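You operate a simulated robot arm through the tools that you are given. There is no shell and no other tool.

The job below is to be done with a simulated two-armed robot. You get a single attempt, and the scene is never put back.

JOB
Top up the soap pot to 900 ml from the jug with the green handle.
Fine: put the jug back and shut the flap. Set down upright: jug with a green handle.

It is judged by the outcome, as a careful person would: the job done as asked, and still so three seconds after it is handed in. It fails if anything else is knocked over, pushed out of place, dropped, spilled or broken.

ROBOT AND FRAMES
Two 7-joint arms with two-finger grippers on one trunk that stands fixed in place. Base frame: the origin is at the foot of the trunk, x ahead of it, y to its left, z up. Readings come in mm, degrees, newtons and seconds.
The left shoulder is at [69, 216, 1325], the right one opposite. With the tool pointing down near the work surface each hand reaches from about 260 to 840 mm from the base axis, measured 20 degrees to its own side. Payload 3.43 kg a hand.
The TCP of each hand is the grasp point between the finger pads, 20 mm short of the fingertips. In the tool frame z runs along the fingers and y along their closing line. The gripper opens to 124 mm; its body begins 93 mm behind the TCP.
Orientation is that of the tool frame in the base frame, as a unit quaternion [w, x, y, z]. With the fingers straight down and closing along the base's y, the tool's x points along the base's -x, its y along +y and its z along -z.

CONTROLS
- The arms move only by the tool servo_tool. It takes "left_rows", "right_rows" or both (then of equal length, played together; a hand with none holds still); each is a list of rows, each a list of 7 numbers: the turn, a rotation vector about the tool's x, y, z in rad, then the shift along the tool's x, y, z in mm, then the closure, from 0 (fully open) to 1 (shut). In form: [[ax, ay, az, x, y, z, claw], ...]. A call has 1 to 20 rows; each row shifts and turns the commanded pose from where the row before left it, along the tool's axes as they then stand. Rows are played at 5 a second. More than 50 mm and 8.6 degrees between two rows, or a gripper value outside its range, and nothing of the call is played. A pose out of reach is approached as far as the arm can. The call stops where the force on the tool passes 90 N (or 10 N more than at its start, if that is more) or the arm is blocked; 0.2 s more then pass. Each finger travels about 72 mm/s and halts on what it meets, pressing with about 30 N; the grip force reading is that of the motor and also rises with nothing between the fingers. The clock runs only during rows and for 0.2 s after the last one: add rows that do not move to give the fingers time. The reply holds the time, the measured pose of the TCP, the force on the tool along the base axes, the opening and the grip force, in the units named above and with some noise, with the torque about the TCP (base axes, N m) and any sound that the robot's microphone picked up, and new pictures: "views" is both (left out), scene, wrist or none (wrist: the cameras of the hands that moved).
- Cameras (640 x 400 px; columns grow to the right, rows downward): "scene" is now at [181.1, 55.4, 1511]; the picture's right is [0.58, -0.81, 0.00], its down [-0.36, -0.26, -0.90] and it looks along [0.73, 0.52, -0.44] (base axes); focal length 313 px, centre (320, 200). "left" rides on the left gripper at [82, -14, -140] in its tool frame; the picture's right is [0.17, 0.99, 0.00], its down [-0.83, 0.14, -0.54] and it looks along [-0.53, 0.09, 0.84] (tool axes); focal length 243 px, centre (320, 200). "right" rides on the right gripper at [82, 14, -140] in its tool frame; the picture's right is [-0.17, 0.99, 0.00], its down [-0.83, -0.14, -0.54] and it looks along [-0.53, -0.09, 0.84] (tool axes); focal length 243 px, centre (320, 200). There is no depth. A picture from a camera that has moved, and an enlarged one, comes with that camera's place and axes in the base frame and with its lens.
- slide_trunk(by): moves the trunk up (or, below 0, down) by that many mm; the arms and the scene camera ride with it, the base frame stays. It gives what a move gives, with no picture.
- head_to(pan, tilt): turns the head with the scene camera to pan (to the left, within 80 degrees either way) and tilt (down, from -29 to 69), counted from straight ahead of the robot (the tilt from the chest, where the trunk bows). It gives what a move gives, and a new picture of the scene camera.
- inspect(camera, box): a new picture of the part [left, top, right, bottom] of that camera's present view, enlarged. It takes no simulated time.
- close_job(): hands the job in; it is judged then, once.

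Places have to be worked out from the pictures, the camera data and where the tool is seen. Open the grippers and draw the arms clear of the work before you hand the job in, unless the task says otherwise.

The tools are called after "Call:" by a JSON object that holds its "op" and its "data". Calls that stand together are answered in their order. servo_tool: Moves the arms, as the interface text tells. Its arguments: {"type":"object","properties":{"left_rows":{"type":"array","items":{"type":"array","items":{"type":"number"}}},"right_rows":{"type":"array","items":{"type":"array","items":{"type":"number"}}},"views":{"type":"string","enum":["both","scene","wrist","none"]}},"required":[]} The other tools are called the same way: slide_trunk (by) moves the trunk up or down; head_to (pan, tilt) turns the head that bears the scene camera; inspect (camera, box) takes an enlarged picture of a part of a camera's view; close_job () hands the job in.

At the start:

```text
clock: 0.0
left_position: [300.8, 458.3, 1324.7]
left_tool_rot: [0.0, 0.001, 1.0, 0.0]
left_force: [-0.1, 0.3, -0.1]
left_moment: [0.01, -0.02, 0.02]
left_width: 124.1
left_finger_force: 0.0
right_position: [353.0, 35.0, 1337.2]
right_tool_rot: [0.001, 0.001, 1.0, 0.0]
right_force: [-0.1, 0.7, 1.0]
right_moment: [0.0, 0.02, -0.01]
right_width: 124.0
right_finger_force: 0.0
trunk travel left (down, up): [-479.0, 112.0]
head pan, tilt (commanded): [35.8, 26.2]
```

scene: 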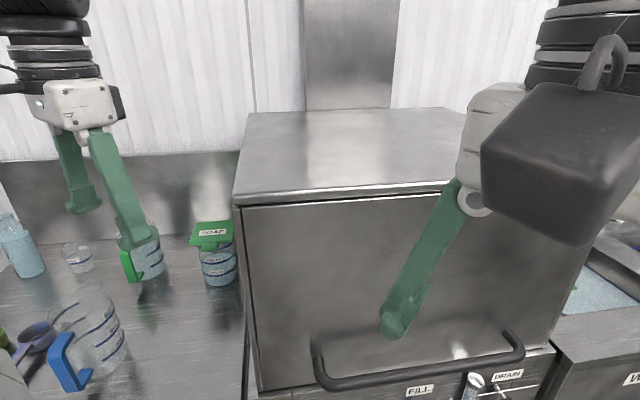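
right: 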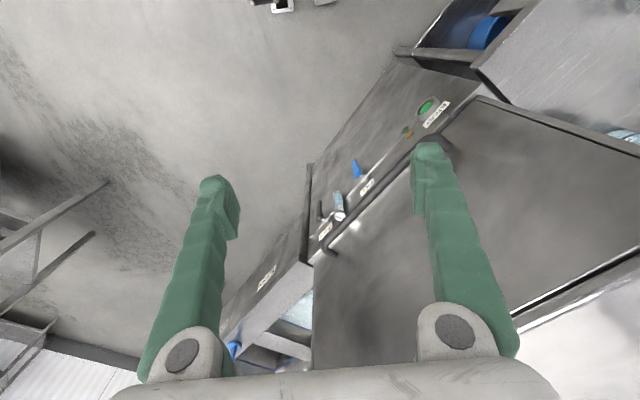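
left: 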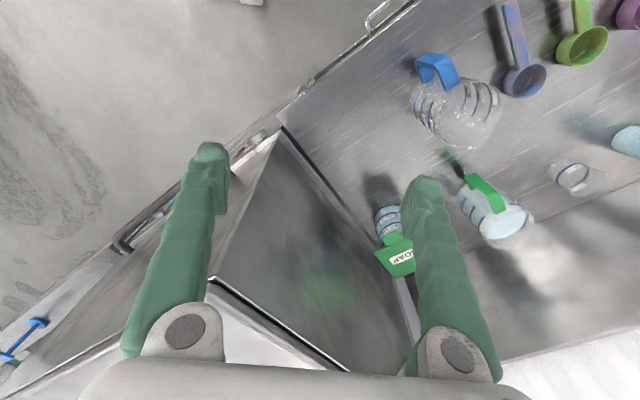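

The scene shows a side table on the left with a green-handled jug, a blue-handled jug, and the SOAP pot with a green flap beside a steel machine. I'll turn the head toward that table to see it better.

Call:
{"op": "head_to", "data": {"pan": 60, "tilt": 40}}

Call:
{"op": "inspect", "data": {"camera": "left", "box": [340, 30, 640, 290]}}

```text
clock: 0.9
left_position: [301.0, 458.3, 1325.0]
left_tool_rot: [0.0, 0.001, 1.0, 0.0]
left_force: [0.8, -0.9, -0.8]
left_moment: [-0.01, -0.01, 0.0]
left_width: 123.9
left_finger_force: 0.0
right_position: [353.5, 33.7, 1335.5]
right_tool_rot: [0.001, 0.0, 1.0, 0.0]
right_force: [-0.4, -0.8, 0.4]
right_moment: [0.01, 0.01, 0.02]
right_width: 124.0
right_finger_force: 0.1
trunk travel left (down, up): [-479.0, 112.0]
head pan, tilt (commanded): [60.0, 40.0]
camera scene: at [149.2, 75.3, 1489.6], right [0.87, -0.5, 0.0], down [-0.32, -0.56, -0.77], along [0.38, 0.66, -0.64], focal length 313 px, centre (320, 200)
```

scene: 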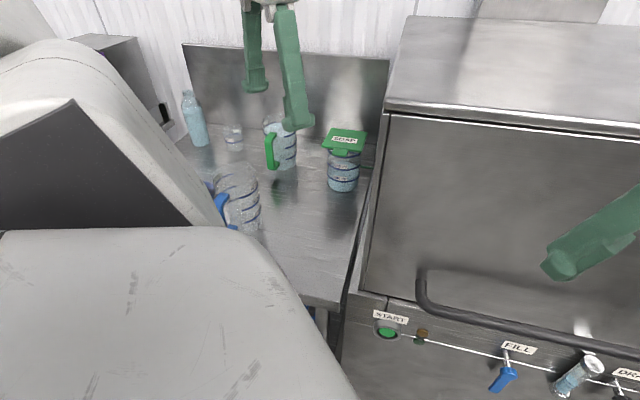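

```text
1.54 times, centred on (490, 160) of left
camera zoom: at [219.1, 445.6, 1463.6], right [-0.16, 0.99, 0.0], down [0.83, 0.14, 0.54], along [0.53, 0.09, -0.84], focal length 373 px, centre (58, 262)
```

zoom: 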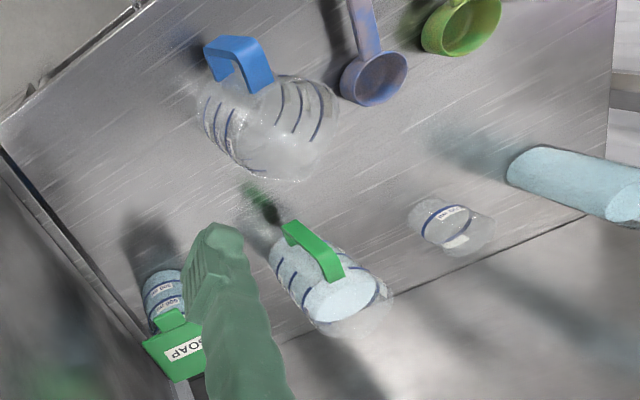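

The left table is visible, partly hidden by the left arm. I'll zoom on the jugs and the soap pot.

Call:
{"op": "inspect", "data": {"camera": "scene", "box": [170, 80, 400, 240]}}

Call:
{"op": "inspect", "data": {"camera": "scene", "box": [300, 110, 390, 210]}}

```text
2.50 times, centred on (285, 160) of scene
camera zoom: at [149.2, 75.3, 1489.6], right [0.87, -0.5, 0.0], down [-0.32, -0.56, -0.77], along [0.38, 0.66, -0.64], focal length 782 px, centre (408, 300)
```

zoom: 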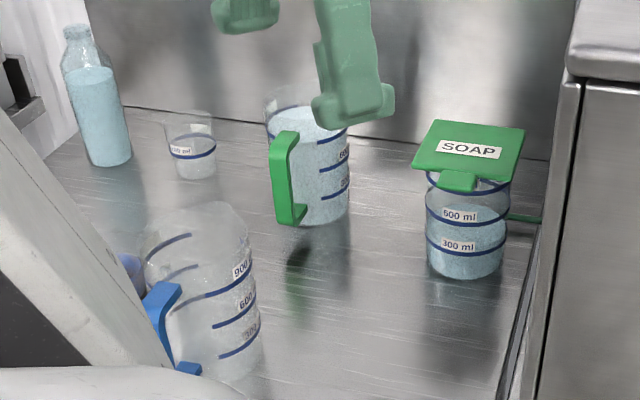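

```text
4.00 times, centred on (345, 160) of scene
camera zoom: at [149.2, 75.3, 1489.6], right [0.87, -0.5, 0.0], down [-0.32, -0.56, -0.77], along [0.38, 0.66, -0.64], focal length 1251 px, centre (220, 360)
```

zoom: 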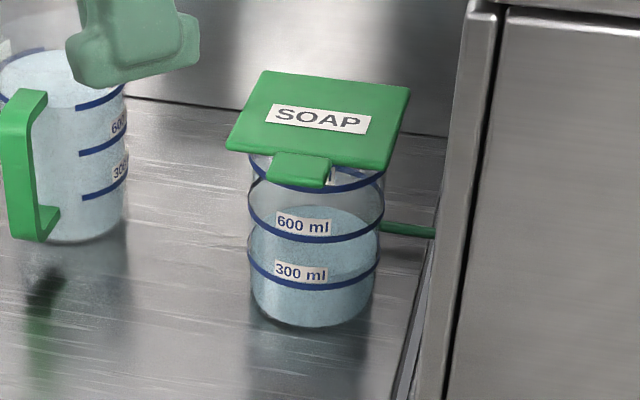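

The pot stands against the machine's left side (about x 568, y 672, lid z about 1080), and the green jug sits at about (430, 850). I'll move the left hand a bit left for a closer wrist view of both.

Call:
{"op": "servo_tool", "data": {"left_rows": [[0, 0, 0, 10, 25, -5, 0], [0, 0, 0, 10, 25, -5, 0], [0, 0, 0, 10, 25, -5, 0], [0, 0, 0, 10, 25, -5, 0], [0, 0, 0, 10, 25, -5, 0], [0, 0, 0, 0, 0, 0, 0]], "views": "both"}}

```text
clock: 2.3
left_position: [254.2, 585.7, 1346.1]
left_tool_rot: [0.002, 0.001, 1.0, -0.001]
left_force: [-0.4, -0.5, -0.1]
left_moment: [0.0, 0.01, 0.01]
left_width: 123.9
left_finger_force: 0.1
left hand out of reach, approached as far as the arm can: row 5
right_position: [353.5, 33.9, 1336.6]
right_tool_rot: [0.0, 0.0, 1.0, 0.0]
right_force: [0.0, 0.1, 0.9]
right_moment: [-0.01, -0.01, 0.02]
right_width: 123.9
right_finger_force: 0.1
trunk travel left (down, up): [-479.0, 112.0]
head pan, tilt (commanded): [60.0, 40.0]
camera scene: at [149.3, 75.0, 1489.6], right [0.87, -0.5, 0.0], down [-0.32, -0.56, -0.77], along [0.38, 0.66, -0.64], focal length 313 px, centre (320, 200)
camera left: at [172.7, 571.9, 1483.2], right [-0.16, 0.99, 0.0], down [0.83, 0.14, 0.54], along [0.53, 0.09, -0.84], focal length 243 px, centre (320, 200)
```

scene: 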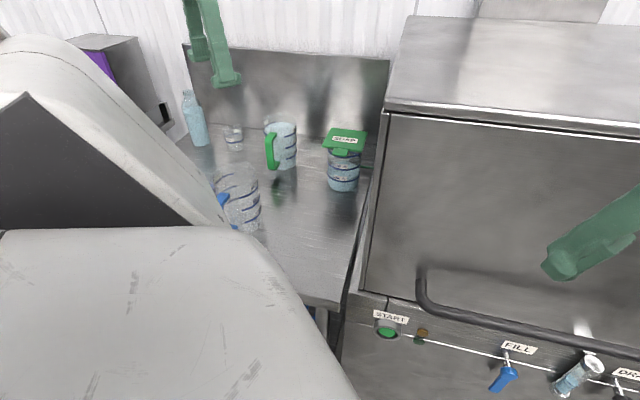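
left: 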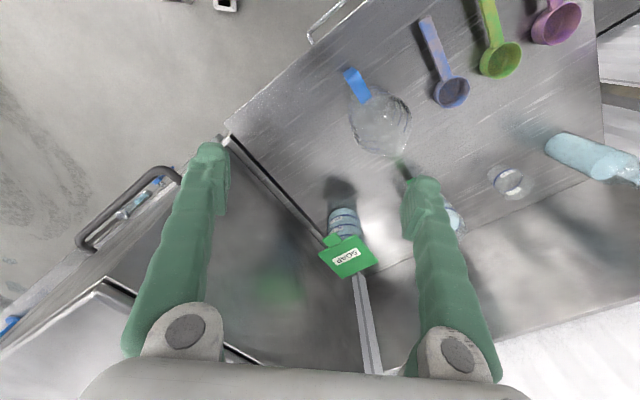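

The green jug and pot are clear in the scene view now. I'll zoom in on each from both cameras to pin down positions and levels.

Call:
{"op": "inspect", "data": {"camera": "scene", "box": [240, 100, 320, 190]}}

Call:
{"op": "inspect", "data": {"camera": "left", "box": [290, 150, 410, 290]}}

Call:
{"op": "inspect", "data": {"camera": "left", "box": [330, 50, 560, 250]}}

Call:
{"op": "inspect", "data": {"camera": "scene", "box": [310, 115, 385, 205]}}

```text
4.44 times, centred on (280, 145) of scene
camera zoom: at [149.3, 75.0, 1489.6], right [0.87, -0.5, 0.0], down [-0.32, -0.56, -0.77], along [0.38, 0.66, -0.64], focal length 1390 px, centre (498, 444)
```

zoom: 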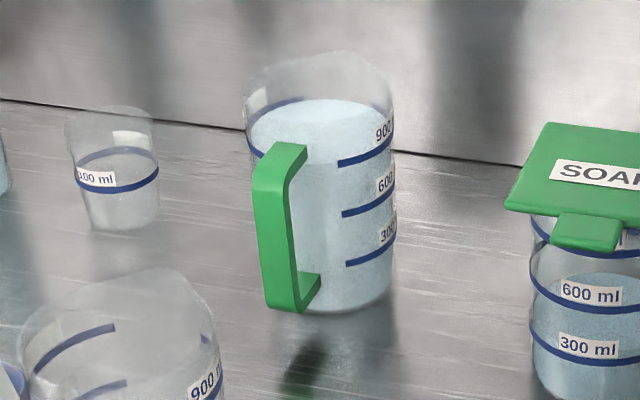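

```text
2.86 times, centred on (350, 220) of left
camera zoom: at [172.7, 571.9, 1483.2], right [-0.16, 0.99, 0.0], down [0.83, 0.14, 0.54], along [0.53, 0.09, -0.84], focal length 693 px, centre (234, 143)
```

zoom: 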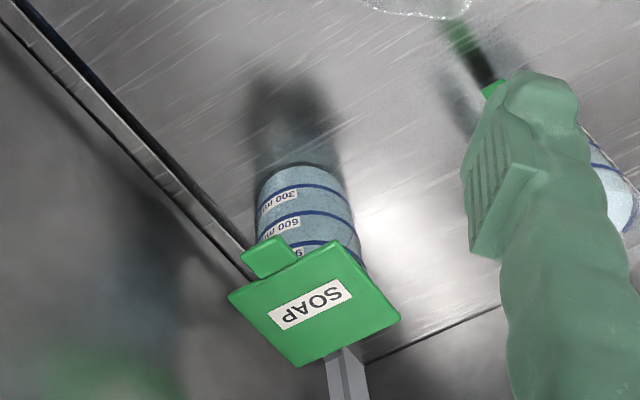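

```text
2.00 times, centred on (445, 150) of left
camera zoom: at [172.7, 571.9, 1483.2], right [-0.16, 0.99, 0.0], down [0.83, 0.14, 0.54], along [0.53, 0.09, -0.84], focal length 485 px, centre (70, 300)
```

zoom: 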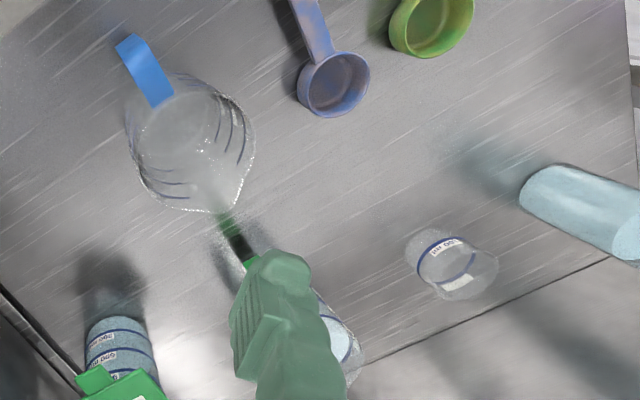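

```text
4.44 times, centred on (348, 160) of scene
camera zoom: at [149.3, 75.0, 1489.6], right [0.87, -0.5, 0.0], down [-0.32, -0.56, -0.77], along [0.38, 0.66, -0.64], focal length 1390 px, centre (198, 378)
```

zoom: 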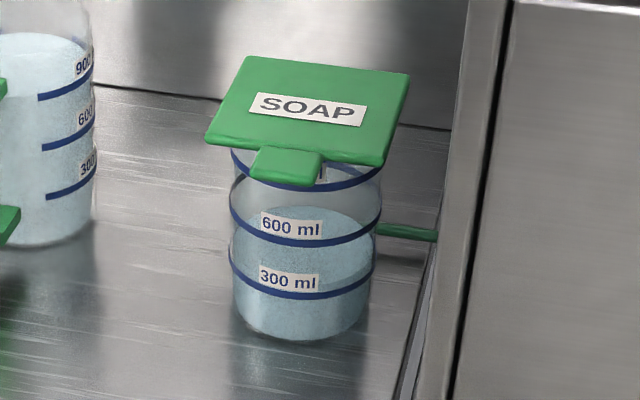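

From triangulation the pot is at about (603, 719), table z about 897, lid z about 1053. The green jug is at about (490, 925), with the blue jug in front of it. Before lowering the trunk I'll look left to see where the left elbow is.

Call:
{"op": "head_to", "data": {"pan": 80, "tilt": 30}}

Call:
{"op": "head_to", "data": {"pan": 20, "tilt": 45}}

```text
clock: 3.1
left_position: [255.4, 584.3, 1345.0]
left_tool_rot: [0.002, 0.001, 1.0, 0.0]
left_force: [-0.2, -0.2, -0.1]
left_moment: [-0.02, -0.02, -0.01]
left_width: 123.7
left_finger_force: 0.0
right_position: [352.5, 34.4, 1337.6]
right_tool_rot: [0.001, 0.0, 1.0, 0.0]
right_force: [-0.3, -0.4, -0.6]
right_moment: [0.0, 0.01, 0.02]
right_width: 124.1
right_finger_force: 0.0
trunk travel left (down, up): [-479.0, 112.0]
head pan, tilt (commanded): [80.0, 30.0]
camera scene: at [122.3, 90.9, 1504.9], right [0.98, -0.17, 0.0], down [-0.09, -0.49, -0.87], along [0.15, 0.85, -0.5], focal length 313 px, centre (320, 200)
```

scene: 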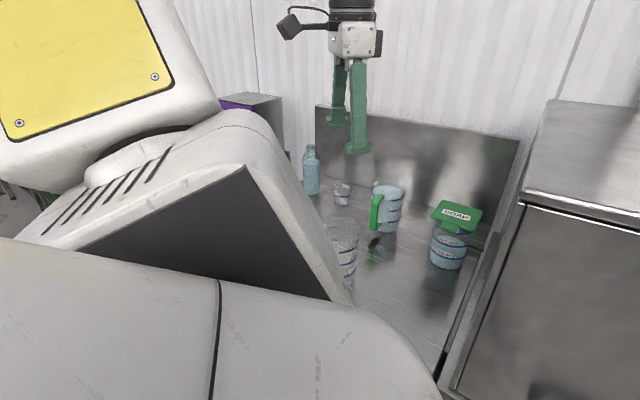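

```text
clock: 4.4
left_position: [254.4, 584.7, 1344.7]
left_tool_rot: [0.001, 0.0, 1.0, -0.001]
left_force: [0.3, 0.2, 0.6]
left_moment: [0.01, -0.01, 0.0]
left_width: 124.0
left_finger_force: 0.0
right_position: [353.7, 33.9, 1337.1]
right_tool_rot: [0.001, 0.0, 1.0, 0.0]
right_force: [-0.2, -1.1, 0.3]
right_moment: [0.01, 0.0, 0.01]
right_width: 123.9
right_finger_force: 0.0
trunk travel left (down, up): [-479.0, 112.0]
head pan, tilt (commanded): [20.0, 45.0]
camera scene: at [183.0, 29.7, 1482.3], right [0.34, -0.94, 0.0], down [-0.66, -0.24, -0.71], along [0.66, 0.24, -0.71], focal length 313 px, centre (320, 200)
```

scene: 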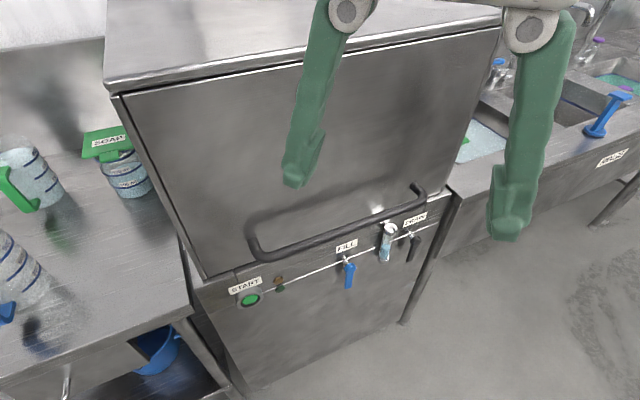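

The table's front edge is around 510 mm out along the counter's depth direction (about 42° from base x), and the elbow sits outward to the left. I'll lower the left hand slightly and yaw it about 42° to align with the counter, watching the elbow.

Call:
{"op": "head_to", "data": {"pan": 70, "tilt": 32}}

Call:
{"op": "servo_tool", "data": {"left_rows": [[0, 0, 0, 0, 0, 25, 0], [0, 0, 0, 0, 0, 25, 0], [0, 0, -0.122, 0, 0, 10, 0], [0, 0, -0.122, 0, 0, 0, 0], [0, 0, -0.122, 0, 0, 0, 0], [0, 0, -0.122, 0, 0, 0, 0], [0, 0, -0.122, 0, 0, 0, 0], [0, 0, -0.122, 0, 0, 0, 0], [0, 0, 0, 0, 0, 0, 0]], "views": "both"}}

```text
clock: 5.6
left_position: [255.0, 585.0, 1343.9]
left_tool_rot: [0.002, 0.001, 1.0, 0.0]
left_force: [-0.2, 0.4, -0.5]
left_moment: [-0.04, 0.0, 0.01]
left_width: 123.6
left_finger_force: 0.1
right_position: [351.6, 34.6, 1335.3]
right_tool_rot: [0.0, 0.0, 1.0, 0.0]
right_force: [0.2, -0.3, 0.0]
right_moment: [-0.02, 0.02, -0.03]
right_width: 123.9
right_finger_force: 0.0
trunk travel left (down, up): [-479.0, 112.0]
head pan, tilt (commanded): [70.0, 32.0]
camera scene: at [137.3, 85.9, 1501.8], right [0.94, -0.34, 0.0], down [-0.18, -0.5, -0.85], along [0.29, 0.8, -0.53], focal length 313 px, centre (320, 200)
```

scene: 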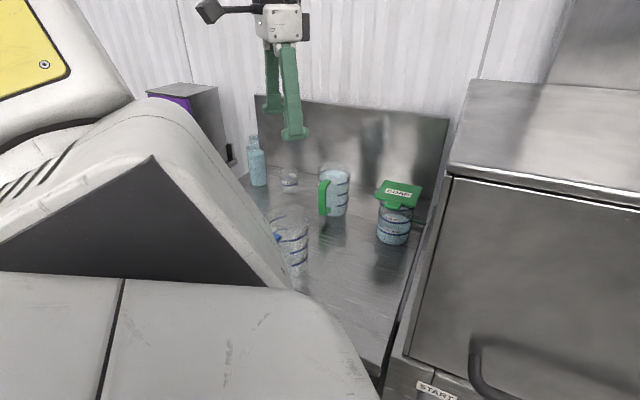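

```text
clock: 7.6
left_position: [254.2, 584.6, 1285.4]
left_tool_rot: [0.001, -0.358, 0.934, 0.0]
left_force: [0.3, -0.1, -0.1]
left_moment: [0.06, 0.01, 0.01]
left_width: 124.2
left_finger_force: 0.0
right_position: [353.8, 33.4, 1337.3]
right_tool_rot: [0.001, 0.0, 1.0, 0.0]
right_force: [0.1, -0.6, -0.2]
right_moment: [0.03, -0.01, 0.01]
right_width: 124.1
right_finger_force: 0.0
trunk travel left (down, up): [-479.0, 112.0]
head pan, tilt (commanded): [70.0, 32.0]
camera scene: at [137.3, 85.9, 1501.8], right [0.94, -0.34, 0.0], down [-0.18, -0.5, -0.85], along [0.29, 0.8, -0.53], focal length 313 px, centre (320, 200)
camera left: at [202.0, 518.8, 1423.2], right [-0.78, 0.62, 0.0], down [0.52, 0.66, 0.54], along [0.34, 0.42, -0.84], focal length 243 px, centre (320, 200)
```

scene: 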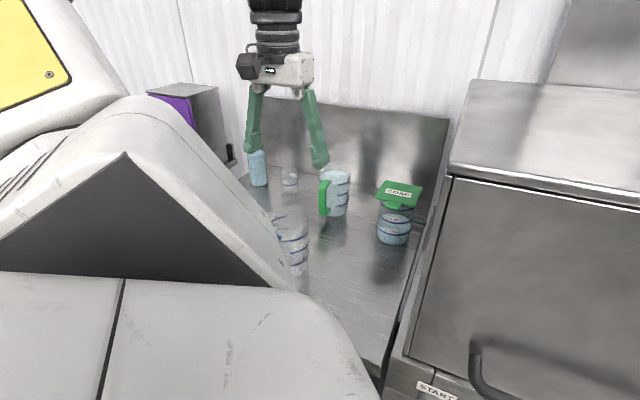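
left: 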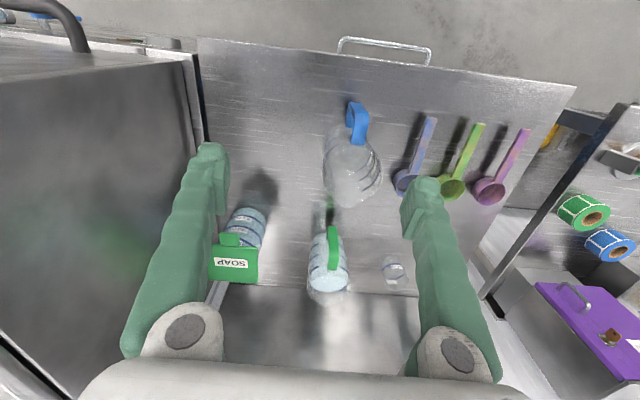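

Good overhead view aligned with the counter: machine at left, pot beside it, blue jug in front of the green jug, and measuring spoons. I'll zoom on the pot and the green jug here.

Call:
{"op": "inspect", "data": {"camera": "left", "box": [190, 170, 370, 310]}}

Call:
{"op": "inspect", "data": {"camera": "left", "box": [290, 80, 420, 310]}}

Call:
{"op": "inspect", "data": {"camera": "scene", "box": [250, 140, 440, 290]}}

```text
2.86 times, centred on (280, 240) of left
camera zoom: at [202.0, 518.8, 1423.2], right [-0.78, 0.62, 0.0], down [0.52, 0.66, 0.54], along [0.34, 0.42, -0.84], focal length 693 px, centre (434, 86)
```

zoom: 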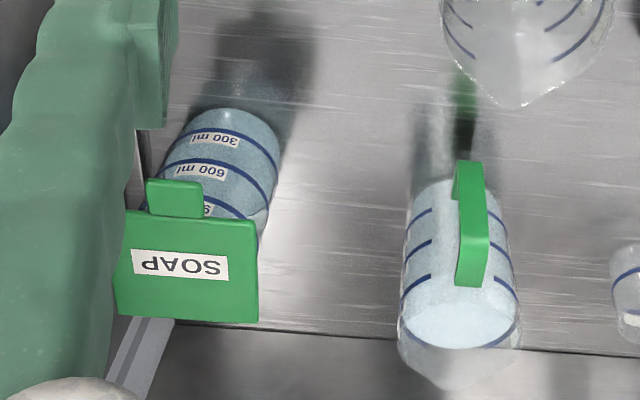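

```text
1.74 times, centred on (355, 195) of left
camera zoom: at [202.0, 518.8, 1423.2], right [-0.78, 0.62, 0.0], down [0.52, 0.66, 0.54], along [0.34, 0.42, -0.84], focal length 422 px, centre (259, 209)
```

zoom: 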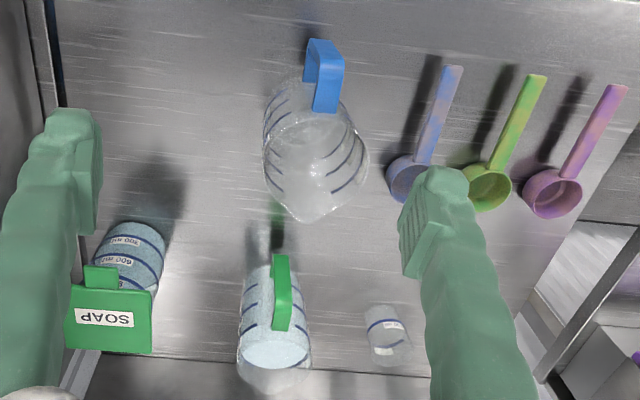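

```text
2.67 times, centred on (345, 215) of scene
camera zoom: at [137.3, 85.9, 1501.8], right [0.94, -0.34, 0.0], down [-0.18, -0.5, -0.85], along [0.29, 0.8, -0.53], focal length 834 px, centre (253, 160)
```

zoom: 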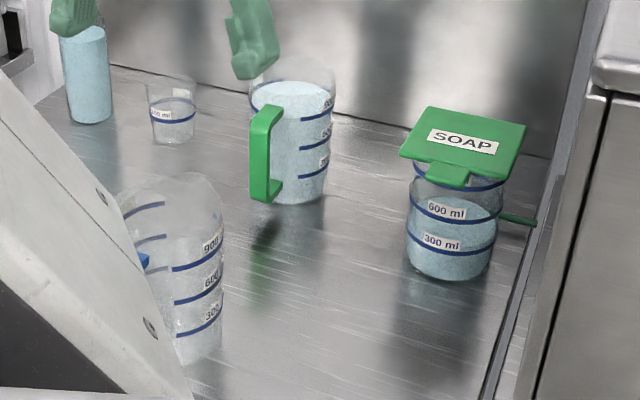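

The counter's depth axis is about 45° in the base. In that frame the pot is at (u 935, v 82), the green jug at (998, 303) with its handle toward me, the blue jug at (698, 302), and the machine wall at v of about 0 or below. I'll start pitching the left hand forward and bring it in front of the pot, staying well above everything.

Call:
{"op": "servo_tool", "data": {"left_rows": [[0, 0, 0.12, 0, -10, 0, 0], [0, -0.13, 0, -20, -15, 10, 0], [0, -0.13, 0, -18.5, -15, 12.5, 0], [0, -0.13, 0, -16.7, -15, 14.8, 0], [0, -0.13, 0, -14.7, -15, 16.9, 0], [0, -0.13, 0, -12.4, -15, 18.6, 0], [0, -0.13, 0, -9.9, -15, 20.1, 0], [0, 0, 0, 0, 0, 0, 0]], "views": "both"}}

```text
clock: 9.4
left_position: [416.1, 583.5, 1227.0]
left_tool_rot: [0.363, -0.276, 0.883, 0.112]
left_force: [0.1, -0.7, 0.2]
left_moment: [-0.05, 0.03, -0.01]
left_width: 123.8
left_finger_force: 0.0
left hand out of reach, approached as far as the arm can: row 7
right_position: [353.3, 34.9, 1336.2]
right_tool_rot: [0.001, 0.001, 1.0, -0.001]
right_force: [0.3, 1.2, 0.3]
right_moment: [-0.04, 0.03, 0.02]
right_width: 123.9
right_finger_force: 0.0
trunk travel left (down, up): [-479.0, 112.0]
head pan, tilt (commanded): [70.0, 32.0]
camera scene: at [136.7, 86.4, 1501.8], right [0.94, -0.34, 0.0], down [-0.18, -0.5, -0.85], along [0.29, 0.8, -0.53], focal length 313 px, centre (320, 200)
camera left: at [295.5, 483.7, 1267.9], right [-0.66, 0.74, -0.12], down [0.09, 0.24, 0.97], along [0.75, 0.63, -0.22], focal length 243 px, centre (320, 200)
```

scene: 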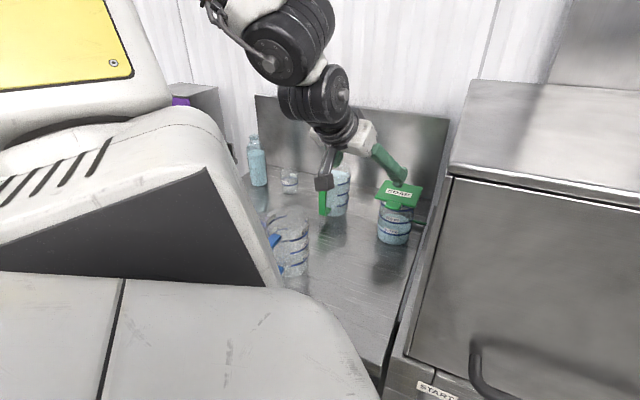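
left: 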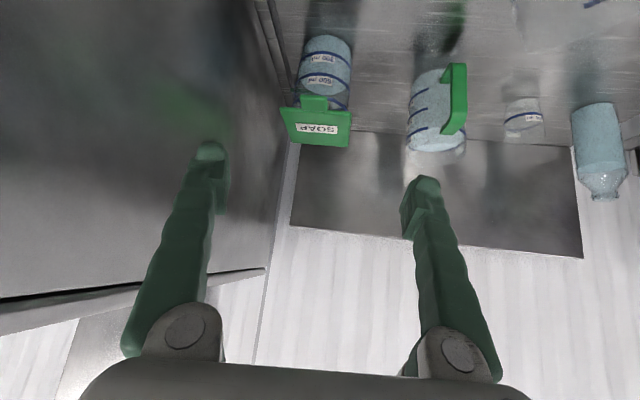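

The hand is pitched 45° in front of the pot, with the wrist near a limit. Next I'll roll the gripper a quarter turn so the fingers close in the vertical plane, to cage the flap's tab, narrowing the opening and advancing a little.

Call:
{"op": "servo_tool", "data": {"left_rows": [[0, 0, 0.131, 0, 0, 5, 0.3], [0, 0, 0.131, 0, 0, 5, 0.5], [0, 0, 0.131, 0, 0, 5, 0.6], [0, 0, 0.131, 0, 0, 5, 0.68], [0, 0, 0.131, 0, 0, 5, 0.68], [0, 0, 0.131, 0, 0, 5, 0.68], [0, 0, 0.131, 0, 0, 5, 0.68], [0, 0, 0.131, 0, 0, 5, 0.68], [0, 0, 0.131, 0, 0, 5, 0.68], [0, 0, 0.131, 0, 0, 5, 0.68], [0, 0, 0.131, 0, 0, 0, 0.68], [0, 0, 0.13, 0, 0, 0, 0.68], [0, 0, 0, 0, 0, 0, 0.68]], "views": "both"}}

```text
clock: 12.2
left_position: [444.8, 604.0, 1190.8]
left_tool_rot: [0.176, 0.428, 0.82, 0.337]
left_force: [-0.8, 0.4, 0.1]
left_moment: [0.01, -0.01, -0.01]
left_width: 39.7
left_finger_force: 0.0
right_position: [353.9, 34.5, 1337.3]
right_tool_rot: [0.001, 0.0, 1.0, 0.0]
right_force: [0.1, 0.0, -0.1]
right_moment: [0.0, 0.01, 0.0]
right_width: 124.0
right_finger_force: 0.0
trunk travel left (down, up): [-479.0, 112.0]
head pan, tilt (commanded): [70.0, 32.0]
camera scene: at [137.3, 85.9, 1501.8], right [0.94, -0.34, 0.0], down [-0.18, -0.5, -0.85], along [0.29, 0.8, -0.53], focal length 313 px, centre (320, 200)
camera left: at [310.1, 609.4, 1280.2], right [0.48, 0.54, 0.69], down [0.25, -0.84, 0.48], along [0.84, -0.06, -0.54], focal length 243 px, centre (320, 200)
```

scene: 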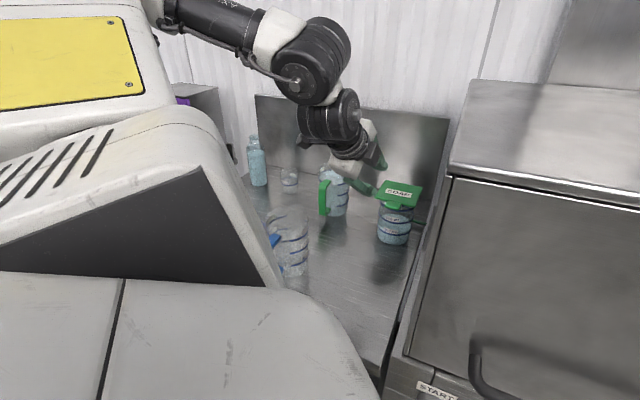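
left: 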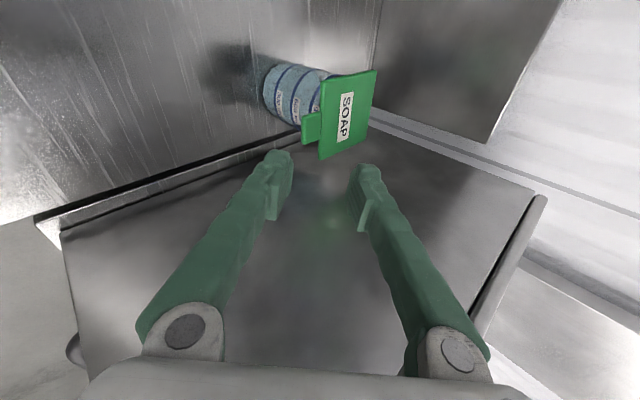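

The roll worked, and the forearm comes in from high on the left, so the arm's low parts stay ahead of the table edge. I'll lower the trunk 60 mm, check for contact, then lower it again.

Call:
{"op": "slide_trunk", "data": {"by": -60}}

Call:
{"op": "slide_trunk", "data": {"by": -60}}

Call:
{"op": "head_to", "data": {"pan": 65, "tilt": 28}}

Call:
{"op": "inspect", "data": {"camera": "left", "box": [200, 0, 500, 200]}}

```text
clock: 13.2
left_position: [444.8, 603.9, 1131.5]
left_tool_rot: [0.175, 0.428, 0.82, 0.337]
left_force: [-0.2, 0.3, 0.2]
left_moment: [0.01, 0.02, -0.03]
left_width: 39.7
left_finger_force: 0.0
right_position: [357.1, 33.6, 1269.6]
right_tool_rot: [-0.01, 0.0, 1.0, 0.003]
right_force: [-0.2, 0.0, 1.0]
right_moment: [0.0, -0.01, 0.03]
right_width: 123.7
right_finger_force: 0.1
trunk travel left (down, up): [-419.0, 172.0]
head pan, tilt (commanded): [70.0, 32.0]
```

```text
clock: 14.2
left_position: [445.0, 604.7, 1071.1]
left_tool_rot: [0.175, 0.428, 0.82, 0.338]
left_force: [0.2, 0.6, -0.2]
left_moment: [0.01, 0.0, 0.04]
left_width: 39.6
left_finger_force: 0.1
right_position: [363.4, 34.5, 1198.5]
right_tool_rot: [-0.033, 0.0, 0.999, 0.005]
right_force: [-0.4, 0.8, 0.1]
right_moment: [0.03, 0.02, -0.03]
right_width: 123.8
right_finger_force: 0.1
trunk travel left (down, up): [-359.0, 232.0]
head pan, tilt (commanded): [70.0, 32.0]
```

```text
clock: 14.8
left_position: [445.5, 604.6, 1071.0]
left_tool_rot: [0.175, 0.429, 0.82, 0.337]
left_force: [-0.5, 0.3, -0.2]
left_moment: [0.02, -0.02, -0.01]
left_width: 39.7
left_finger_force: 0.0
right_position: [363.2, 32.8, 1198.9]
right_tool_rot: [-0.033, 0.0, 0.999, 0.003]
right_force: [0.2, -0.3, 1.2]
right_moment: [0.01, -0.01, 0.03]
right_width: 124.1
right_finger_force: 0.1
trunk travel left (down, up): [-359.0, 232.0]
head pan, tilt (commanded): [65.0, 28.0]
camera scene: at [181.6, 84.4, 1382.2], right [0.91, -0.42, 0.0], down [-0.2, -0.43, -0.88], along [0.37, 0.8, -0.47], focal length 313 px, centre (320, 200)
```

scene: 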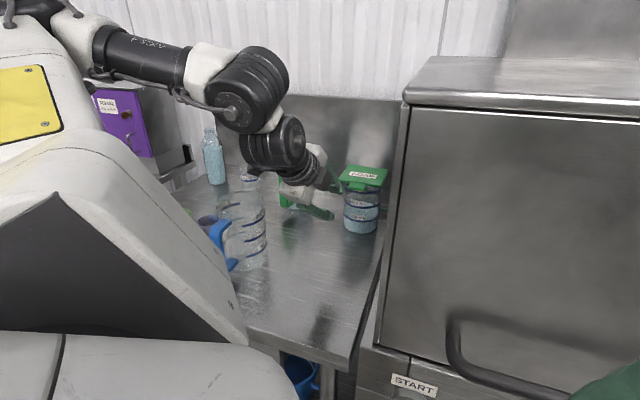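

```text
2.00 times, centred on (350, 100) of left
camera zoom: at [310.0, 609.4, 1160.1], right [0.48, 0.54, 0.69], down [0.25, -0.84, 0.48], along [0.84, -0.06, -0.54], focal length 485 px, centre (260, 400)
```

zoom: 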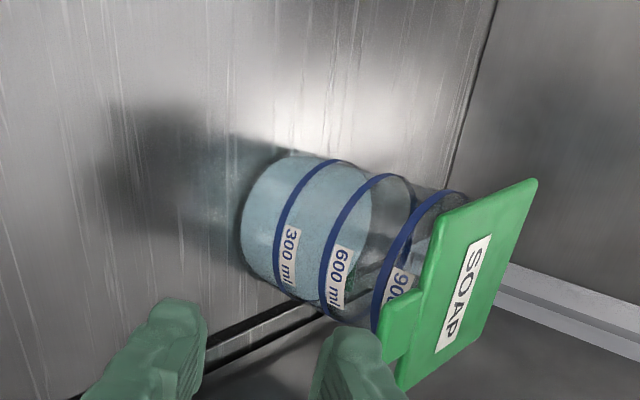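

No contact while lowering. The wrist view shows the pot's 300/600/900 rings, with the liquid somewhat below 600. I'll zoom the scene camera on the flap to triangulate its tab and edges.

Call:
{"op": "inspect", "data": {"camera": "scene", "box": [310, 150, 410, 240]}}

Call:
{"op": "inspect", "data": {"camera": "left", "box": [290, 50, 410, 200]}}

```text
4.44 times, centred on (360, 195) of scene
camera zoom: at [181.6, 84.4, 1382.2], right [0.91, -0.42, 0.0], down [-0.2, -0.43, -0.88], along [0.37, 0.8, -0.47], focal length 1390 px, centre (142, 222)
```

zoom: 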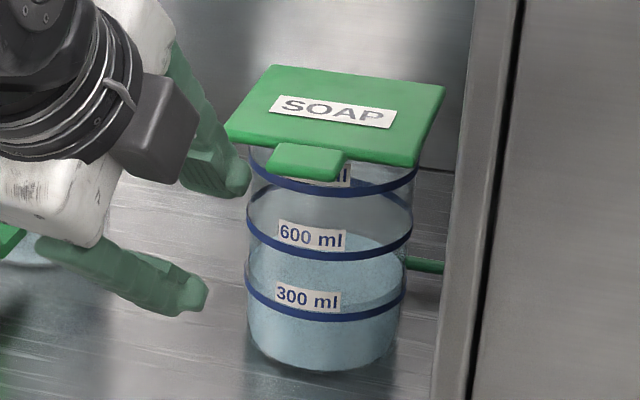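

```text
2.67 times, centred on (350, 125) of left
camera zoom: at [310.0, 609.4, 1160.1], right [0.48, 0.54, 0.69], down [0.25, -0.84, 0.48], along [0.84, -0.06, -0.54], focal length 647 px, centre (240, 400)
```

zoom: 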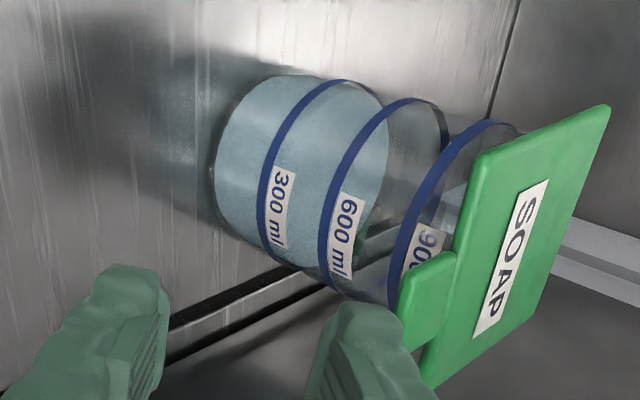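

The flap spans about u 880–980, v 26–134, at z about 1053. The tab centre is near (u 862, v 81), with its front edge at u about 848. I'll pitch the hand up to about 20° below horizontal and stop just in front of the tab.

Call:
{"op": "servo_tool", "data": {"left_rows": [[-0.11, 0, 0, -2.8, 5.4, 12.5, 0.68], [-0.11, 0, 0, -2.8, 4.1, 13, 0.68], [-0.11, 0, 0, -2.8, 2.6, 13.4, 0.68], [-0.11, 0, 0, -2.8, 1.1, 13.6, 0.68], [0, 0, 0, 0, 0, 0, 0.68]], "views": "both"}}

```text
clock: 16.1
left_position: [495.0, 620.7, 1052.7]
left_tool_rot: [0.263, 0.378, 0.726, 0.51]
left_force: [0.5, -0.9, -0.1]
left_moment: [-0.03, 0.03, 0.08]
left_width: 39.8
left_finger_force: 0.2
right_position: [366.3, 30.3, 1197.7]
right_tool_rot: [-0.034, 0.0, 0.999, 0.006]
right_force: [0.7, -0.1, 0.2]
right_moment: [0.08, 0.08, -0.02]
right_width: 124.0
right_finger_force: 0.0
trunk travel left (down, up): [-359.0, 232.0]
head pan, tilt (commanded): [65.0, 28.0]
camera scene: at [183.4, 80.2, 1382.3], right [0.91, -0.42, 0.0], down [-0.2, -0.42, -0.88], along [0.37, 0.8, -0.47], focal length 313 px, centre (320, 200)
camera left: at [336.4, 610.3, 1086.9], right [0.18, 0.33, 0.93], down [0.1, -0.94, 0.31], along [0.98, 0.04, -0.21], focal length 243 px, centre (320, 200)
```

scene: 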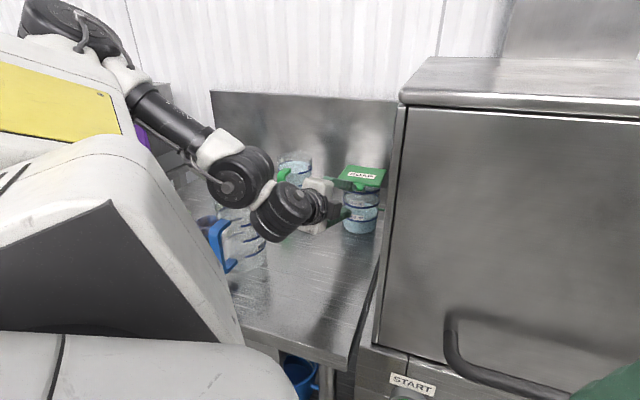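
left: 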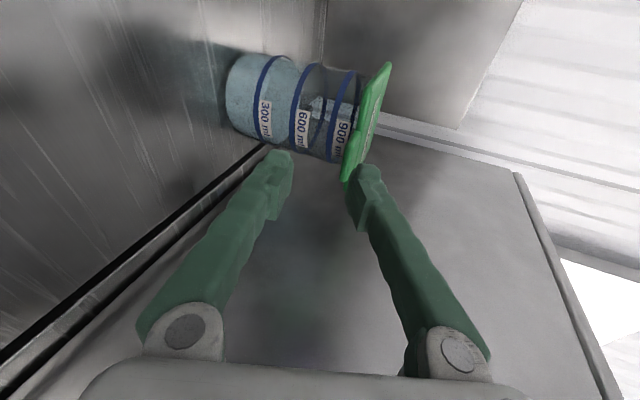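

The hand is at (495, 621, 1053), pitched 20° down, and the flap appears edge-on between the fingertips. I'll zoom to see the tab against the fingers.

Call:
{"op": "inspect", "data": {"camera": "left", "box": [240, 40, 440, 240]}}

Call:
{"op": "inspect", "data": {"camera": "scene", "box": [280, 140, 410, 250]}}

```text
2.00 times, centred on (340, 140) of left
camera zoom: at [336.4, 610.3, 1086.9], right [0.18, 0.33, 0.93], down [0.1, -0.94, 0.31], along [0.98, 0.04, -0.21], focal length 485 px, centre (280, 320)
```

zoom: 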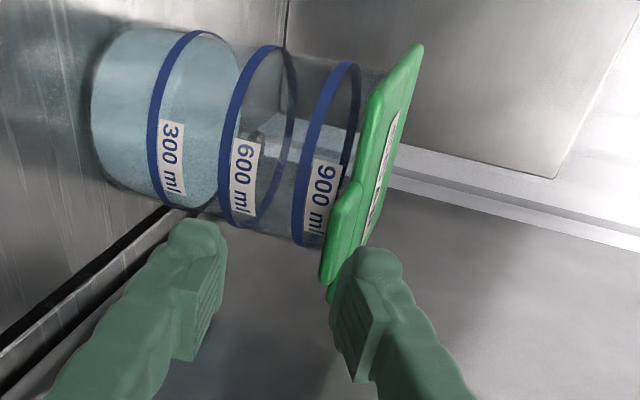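

```text
3.64 times, centred on (345, 195) of scene
camera zoom: at [183.4, 80.2, 1382.3], right [0.91, -0.42, 0.0], down [-0.2, -0.42, -0.88], along [0.37, 0.8, -0.47], focal length 1137 px, centre (229, 218)
```

zoom: 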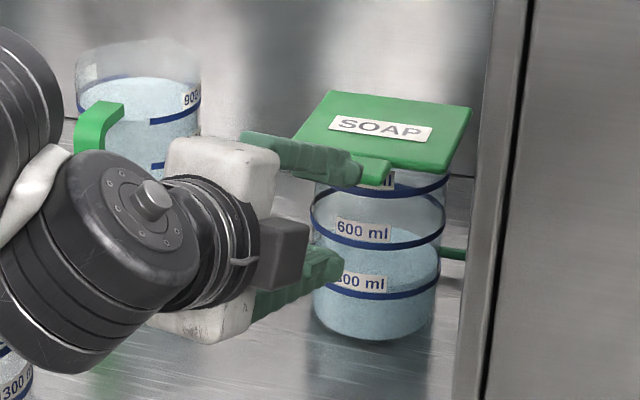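

The upper finger is above the tab and the lower one below it, each with roughly 11 mm clearance. I'll open slightly to about 48 mm and slide horizontally forward 63 mm so the tab sits between the pads.

Call:
{"op": "servo_tool", "data": {"left_rows": [[0, 0, 0, 0.5, 0, 0, 0.61], [0, 0, 0, 0.5, 4.3, 11.8, 0.61], [0, 0, 0, 0.5, 4.3, 11.8, 0.61], [0, 0, 0, 0.5, 4.3, 11.8, 0.61], [0, 0, 0, 0.5, 4.3, 11.8, 0.61], [0, 0, 0, 0.5, 4.3, 11.8, 0.61], [0, 0, 0, 0, 0, 0, 0.61]], "views": "both"}}

Call:
{"op": "inspect", "data": {"camera": "left", "box": [240, 40, 440, 240]}}

Call:
{"op": "inspect", "data": {"camera": "scene", "box": [280, 140, 410, 250]}}

```text
clock: 17.6
left_position: [543.2, 661.2, 1052.6]
left_tool_rot: [0.264, 0.38, 0.726, 0.508]
left_force: [1.5, -0.4, 0.3]
left_moment: [0.01, -0.04, 0.03]
left_width: 48.5
left_finger_force: 0.1
right_position: [363.5, 33.1, 1199.1]
right_tool_rot: [-0.033, 0.0, 0.999, 0.005]
right_force: [-0.2, 0.4, 0.1]
right_moment: [-0.01, 0.0, -0.03]
right_width: 124.1
right_finger_force: 0.1
trunk travel left (down, up): [-359.0, 232.0]
head pan, tilt (commanded): [65.0, 28.0]
camera scene: at [181.8, 84.0, 1382.2], right [0.91, -0.42, 0.0], down [-0.2, -0.43, -0.88], along [0.37, 0.8, -0.47], focal length 313 px, centre (320, 200)
camera left: at [384.2, 651.6, 1086.2], right [0.18, 0.33, 0.93], down [0.1, -0.94, 0.31], along [0.98, 0.04, -0.21], focal length 243 px, centre (320, 200)
```

scene: 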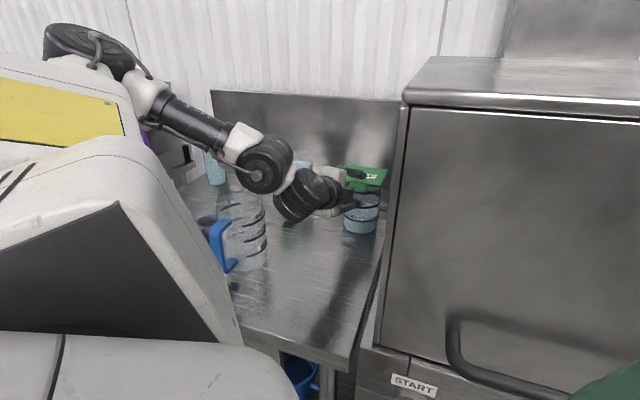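
left: 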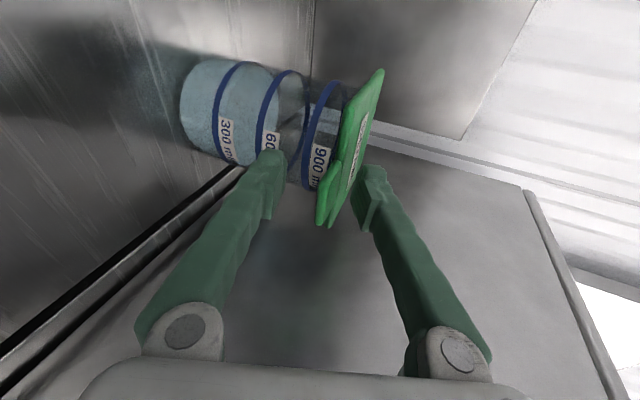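

```text
2.00 times, centred on (340, 140) of left
camera zoom: at [384.2, 651.6, 1086.2], right [0.18, 0.33, 0.93], down [0.1, -0.94, 0.31], along [0.98, 0.04, -0.21], focal length 485 px, centre (280, 320)
```

zoom: 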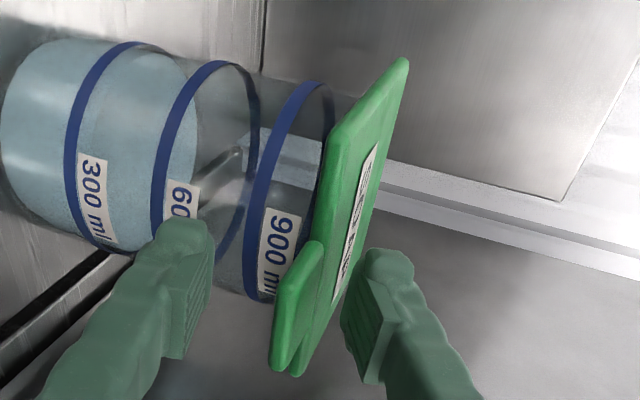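

```text
3.64 times, centred on (345, 195) of scene
camera zoom: at [181.8, 84.0, 1382.2], right [0.91, -0.42, 0.0], down [-0.2, -0.43, -0.88], along [0.37, 0.8, -0.47], focal length 1137 px, centre (229, 218)
```

zoom: 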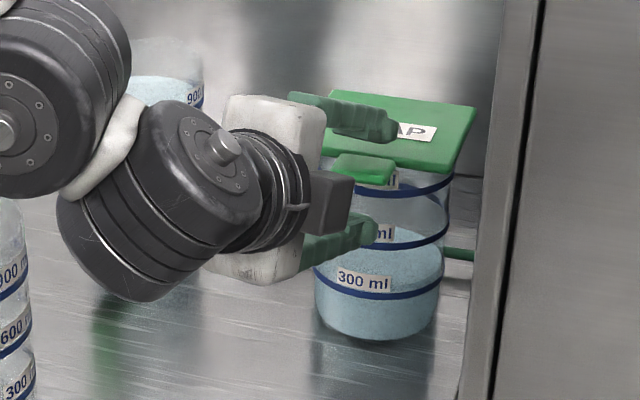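

The tab sits neatly between the fingers with no contact force. I'll start lifting along an arc about the hinge (u about 985, z about 1050), first about 30°.

Call:
{"op": "servo_tool", "data": {"left_rows": [[0.07, 0, 0, 0.2, 17.8, -5.1, 0.61], [0.07, 0, 0, 0.7, 18.2, -3.9, 0.61], [0.07, 0, 0, 1.1, 18.3, -2.7, 0.61], [0.07, 0, 0, 1.5, 18.4, -1.4, 0.61], [0, 0, 0, 0, 0, 0, 0.61]], "views": "both"}}

Call:
{"op": "inspect", "data": {"camera": "scene", "box": [280, 110, 410, 250]}}

```text
clock: 18.9
left_position: [556.3, 677.6, 1122.8]
left_tool_rot: [0.209, 0.412, 0.791, 0.401]
left_force: [-0.2, 0.5, 0.2]
left_moment: [-0.02, 0.01, 0.01]
left_width: 48.5
left_finger_force: 0.1
right_position: [363.7, 34.2, 1199.0]
right_tool_rot: [-0.034, 0.0, 0.999, 0.004]
right_force: [0.3, -0.7, 0.8]
right_moment: [-0.03, -0.04, -0.01]
right_width: 123.9
right_finger_force: 0.1
trunk travel left (down, up): [-359.0, 232.0]
head pan, tilt (commanded): [65.0, 28.0]
camera scene: at [181.7, 84.8, 1382.2], right [0.91, -0.42, 0.0], down [-0.2, -0.43, -0.88], along [0.37, 0.8, -0.47], focal length 313 px, centre (320, 200)
camera left: at [409.9, 675.8, 1193.5], right [0.38, 0.47, 0.8], down [0.19, -0.88, 0.43], along [0.9, -0.02, -0.43], focal length 243 px, centre (320, 200)
```

scene: 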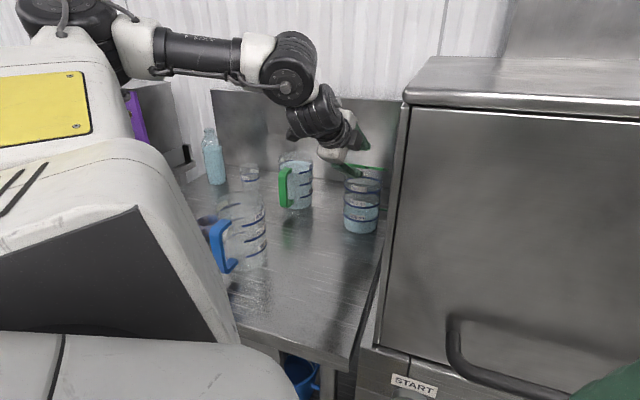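
left: 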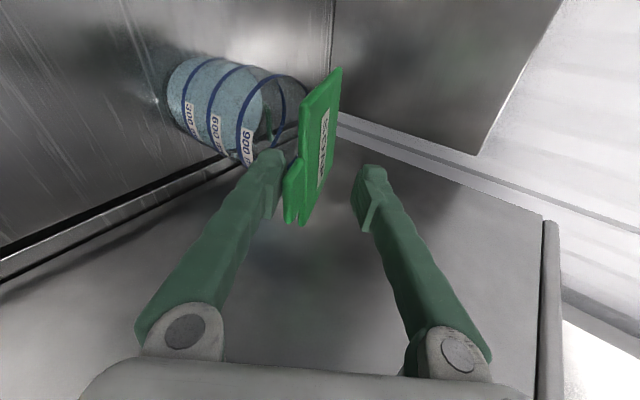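

```text
2.86 times, centred on (345, 180) of scene
camera zoom: at [181.7, 84.8, 1382.2], right [0.91, -0.42, 0.0], down [-0.2, -0.43, -0.88], along [0.37, 0.8, -0.47], focal length 894 px, centre (249, 257)
```

zoom: 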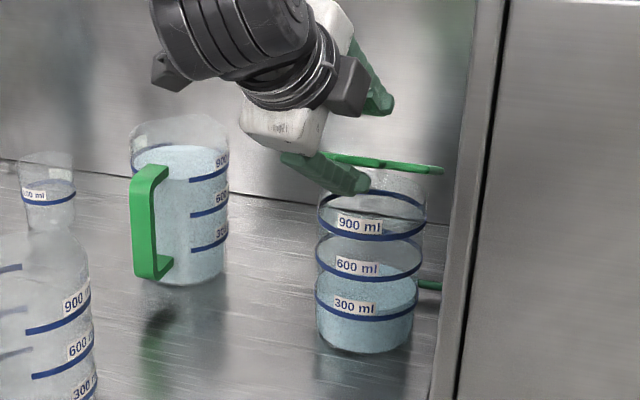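

The flap is rising with the tab and there is no load on the hand. The pot level now shows clearly at about 450 ml. I'll continue the arc to about 72°.

Call:
{"op": "servo_tool", "data": {"left_rows": [[0.07, 0, 0, 1.9, 18.4, -0.1, 0.61], [0.07, 0, 0, 2.2, 18.4, 1.2, 0.61], [0.07, 0, 0, 2.5, 18.3, 2.4, 0.61], [0.07, 0, 0, 2.7, 18, 3.8, 0.61], [0.07, 0, 0, 2.9, 17.6, 4.9, 0.61], [0, 0, 0, 0, 0, 0, 0.61]], "views": "both"}}

Call:
{"op": "inspect", "data": {"camera": "scene", "box": [280, 80, 410, 250]}}

```text
clock: 20.2
left_position: [607.7, 726.9, 1178.9]
left_tool_rot: [0.135, 0.443, 0.848, 0.257]
left_force: [-0.6, 0.2, 0.1]
left_moment: [0.0, 0.02, 0.02]
left_width: 48.6
left_finger_force: 0.0
right_position: [363.9, 32.8, 1198.4]
right_tool_rot: [-0.034, 0.0, 0.999, 0.004]
right_force: [0.8, 0.3, -0.2]
right_moment: [-0.01, -0.03, 0.02]
right_width: 124.3
right_finger_force: 0.0
trunk travel left (down, up): [-359.0, 232.0]
head pan, tilt (commanded): [65.0, 28.0]
camera scene: at [181.1, 84.6, 1382.3], right [0.91, -0.42, 0.0], down [-0.2, -0.43, -0.88], along [0.37, 0.8, -0.47], focal length 313 px, centre (320, 200)
camera left: at [488.7, 743.3, 1285.9], right [0.58, 0.6, 0.55], down [0.32, -0.79, 0.53], along [0.75, -0.13, -0.65], focal length 243 px, centre (320, 200)
```

scene: 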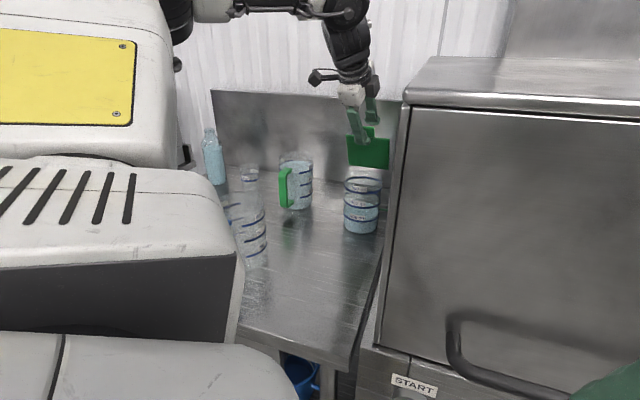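
left: 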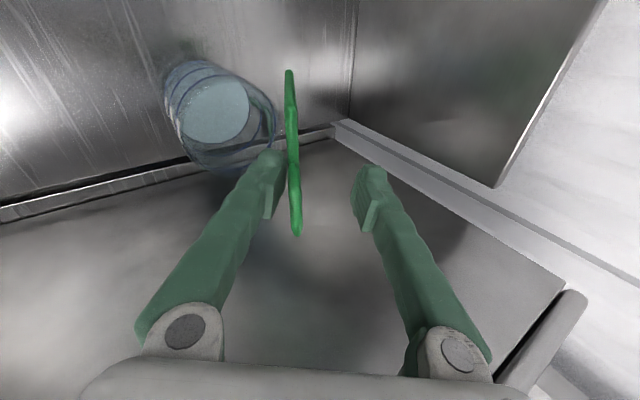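

```text
2.35 times, centred on (345, 165) of scene
camera zoom: at [181.1, 84.6, 1382.3], right [0.91, -0.42, 0.0], down [-0.2, -0.43, -0.88], along [0.37, 0.8, -0.47], focal length 736 px, centre (261, 282)
```

zoom: 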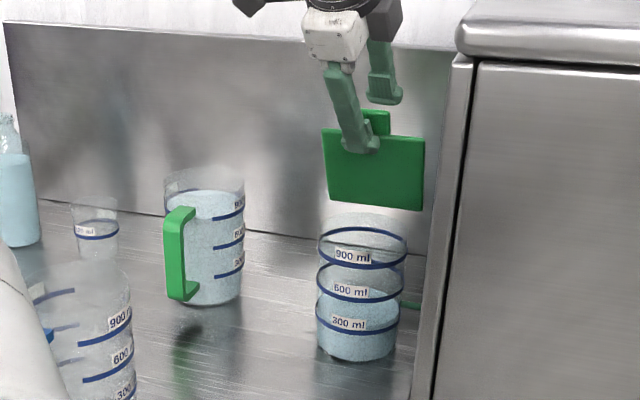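

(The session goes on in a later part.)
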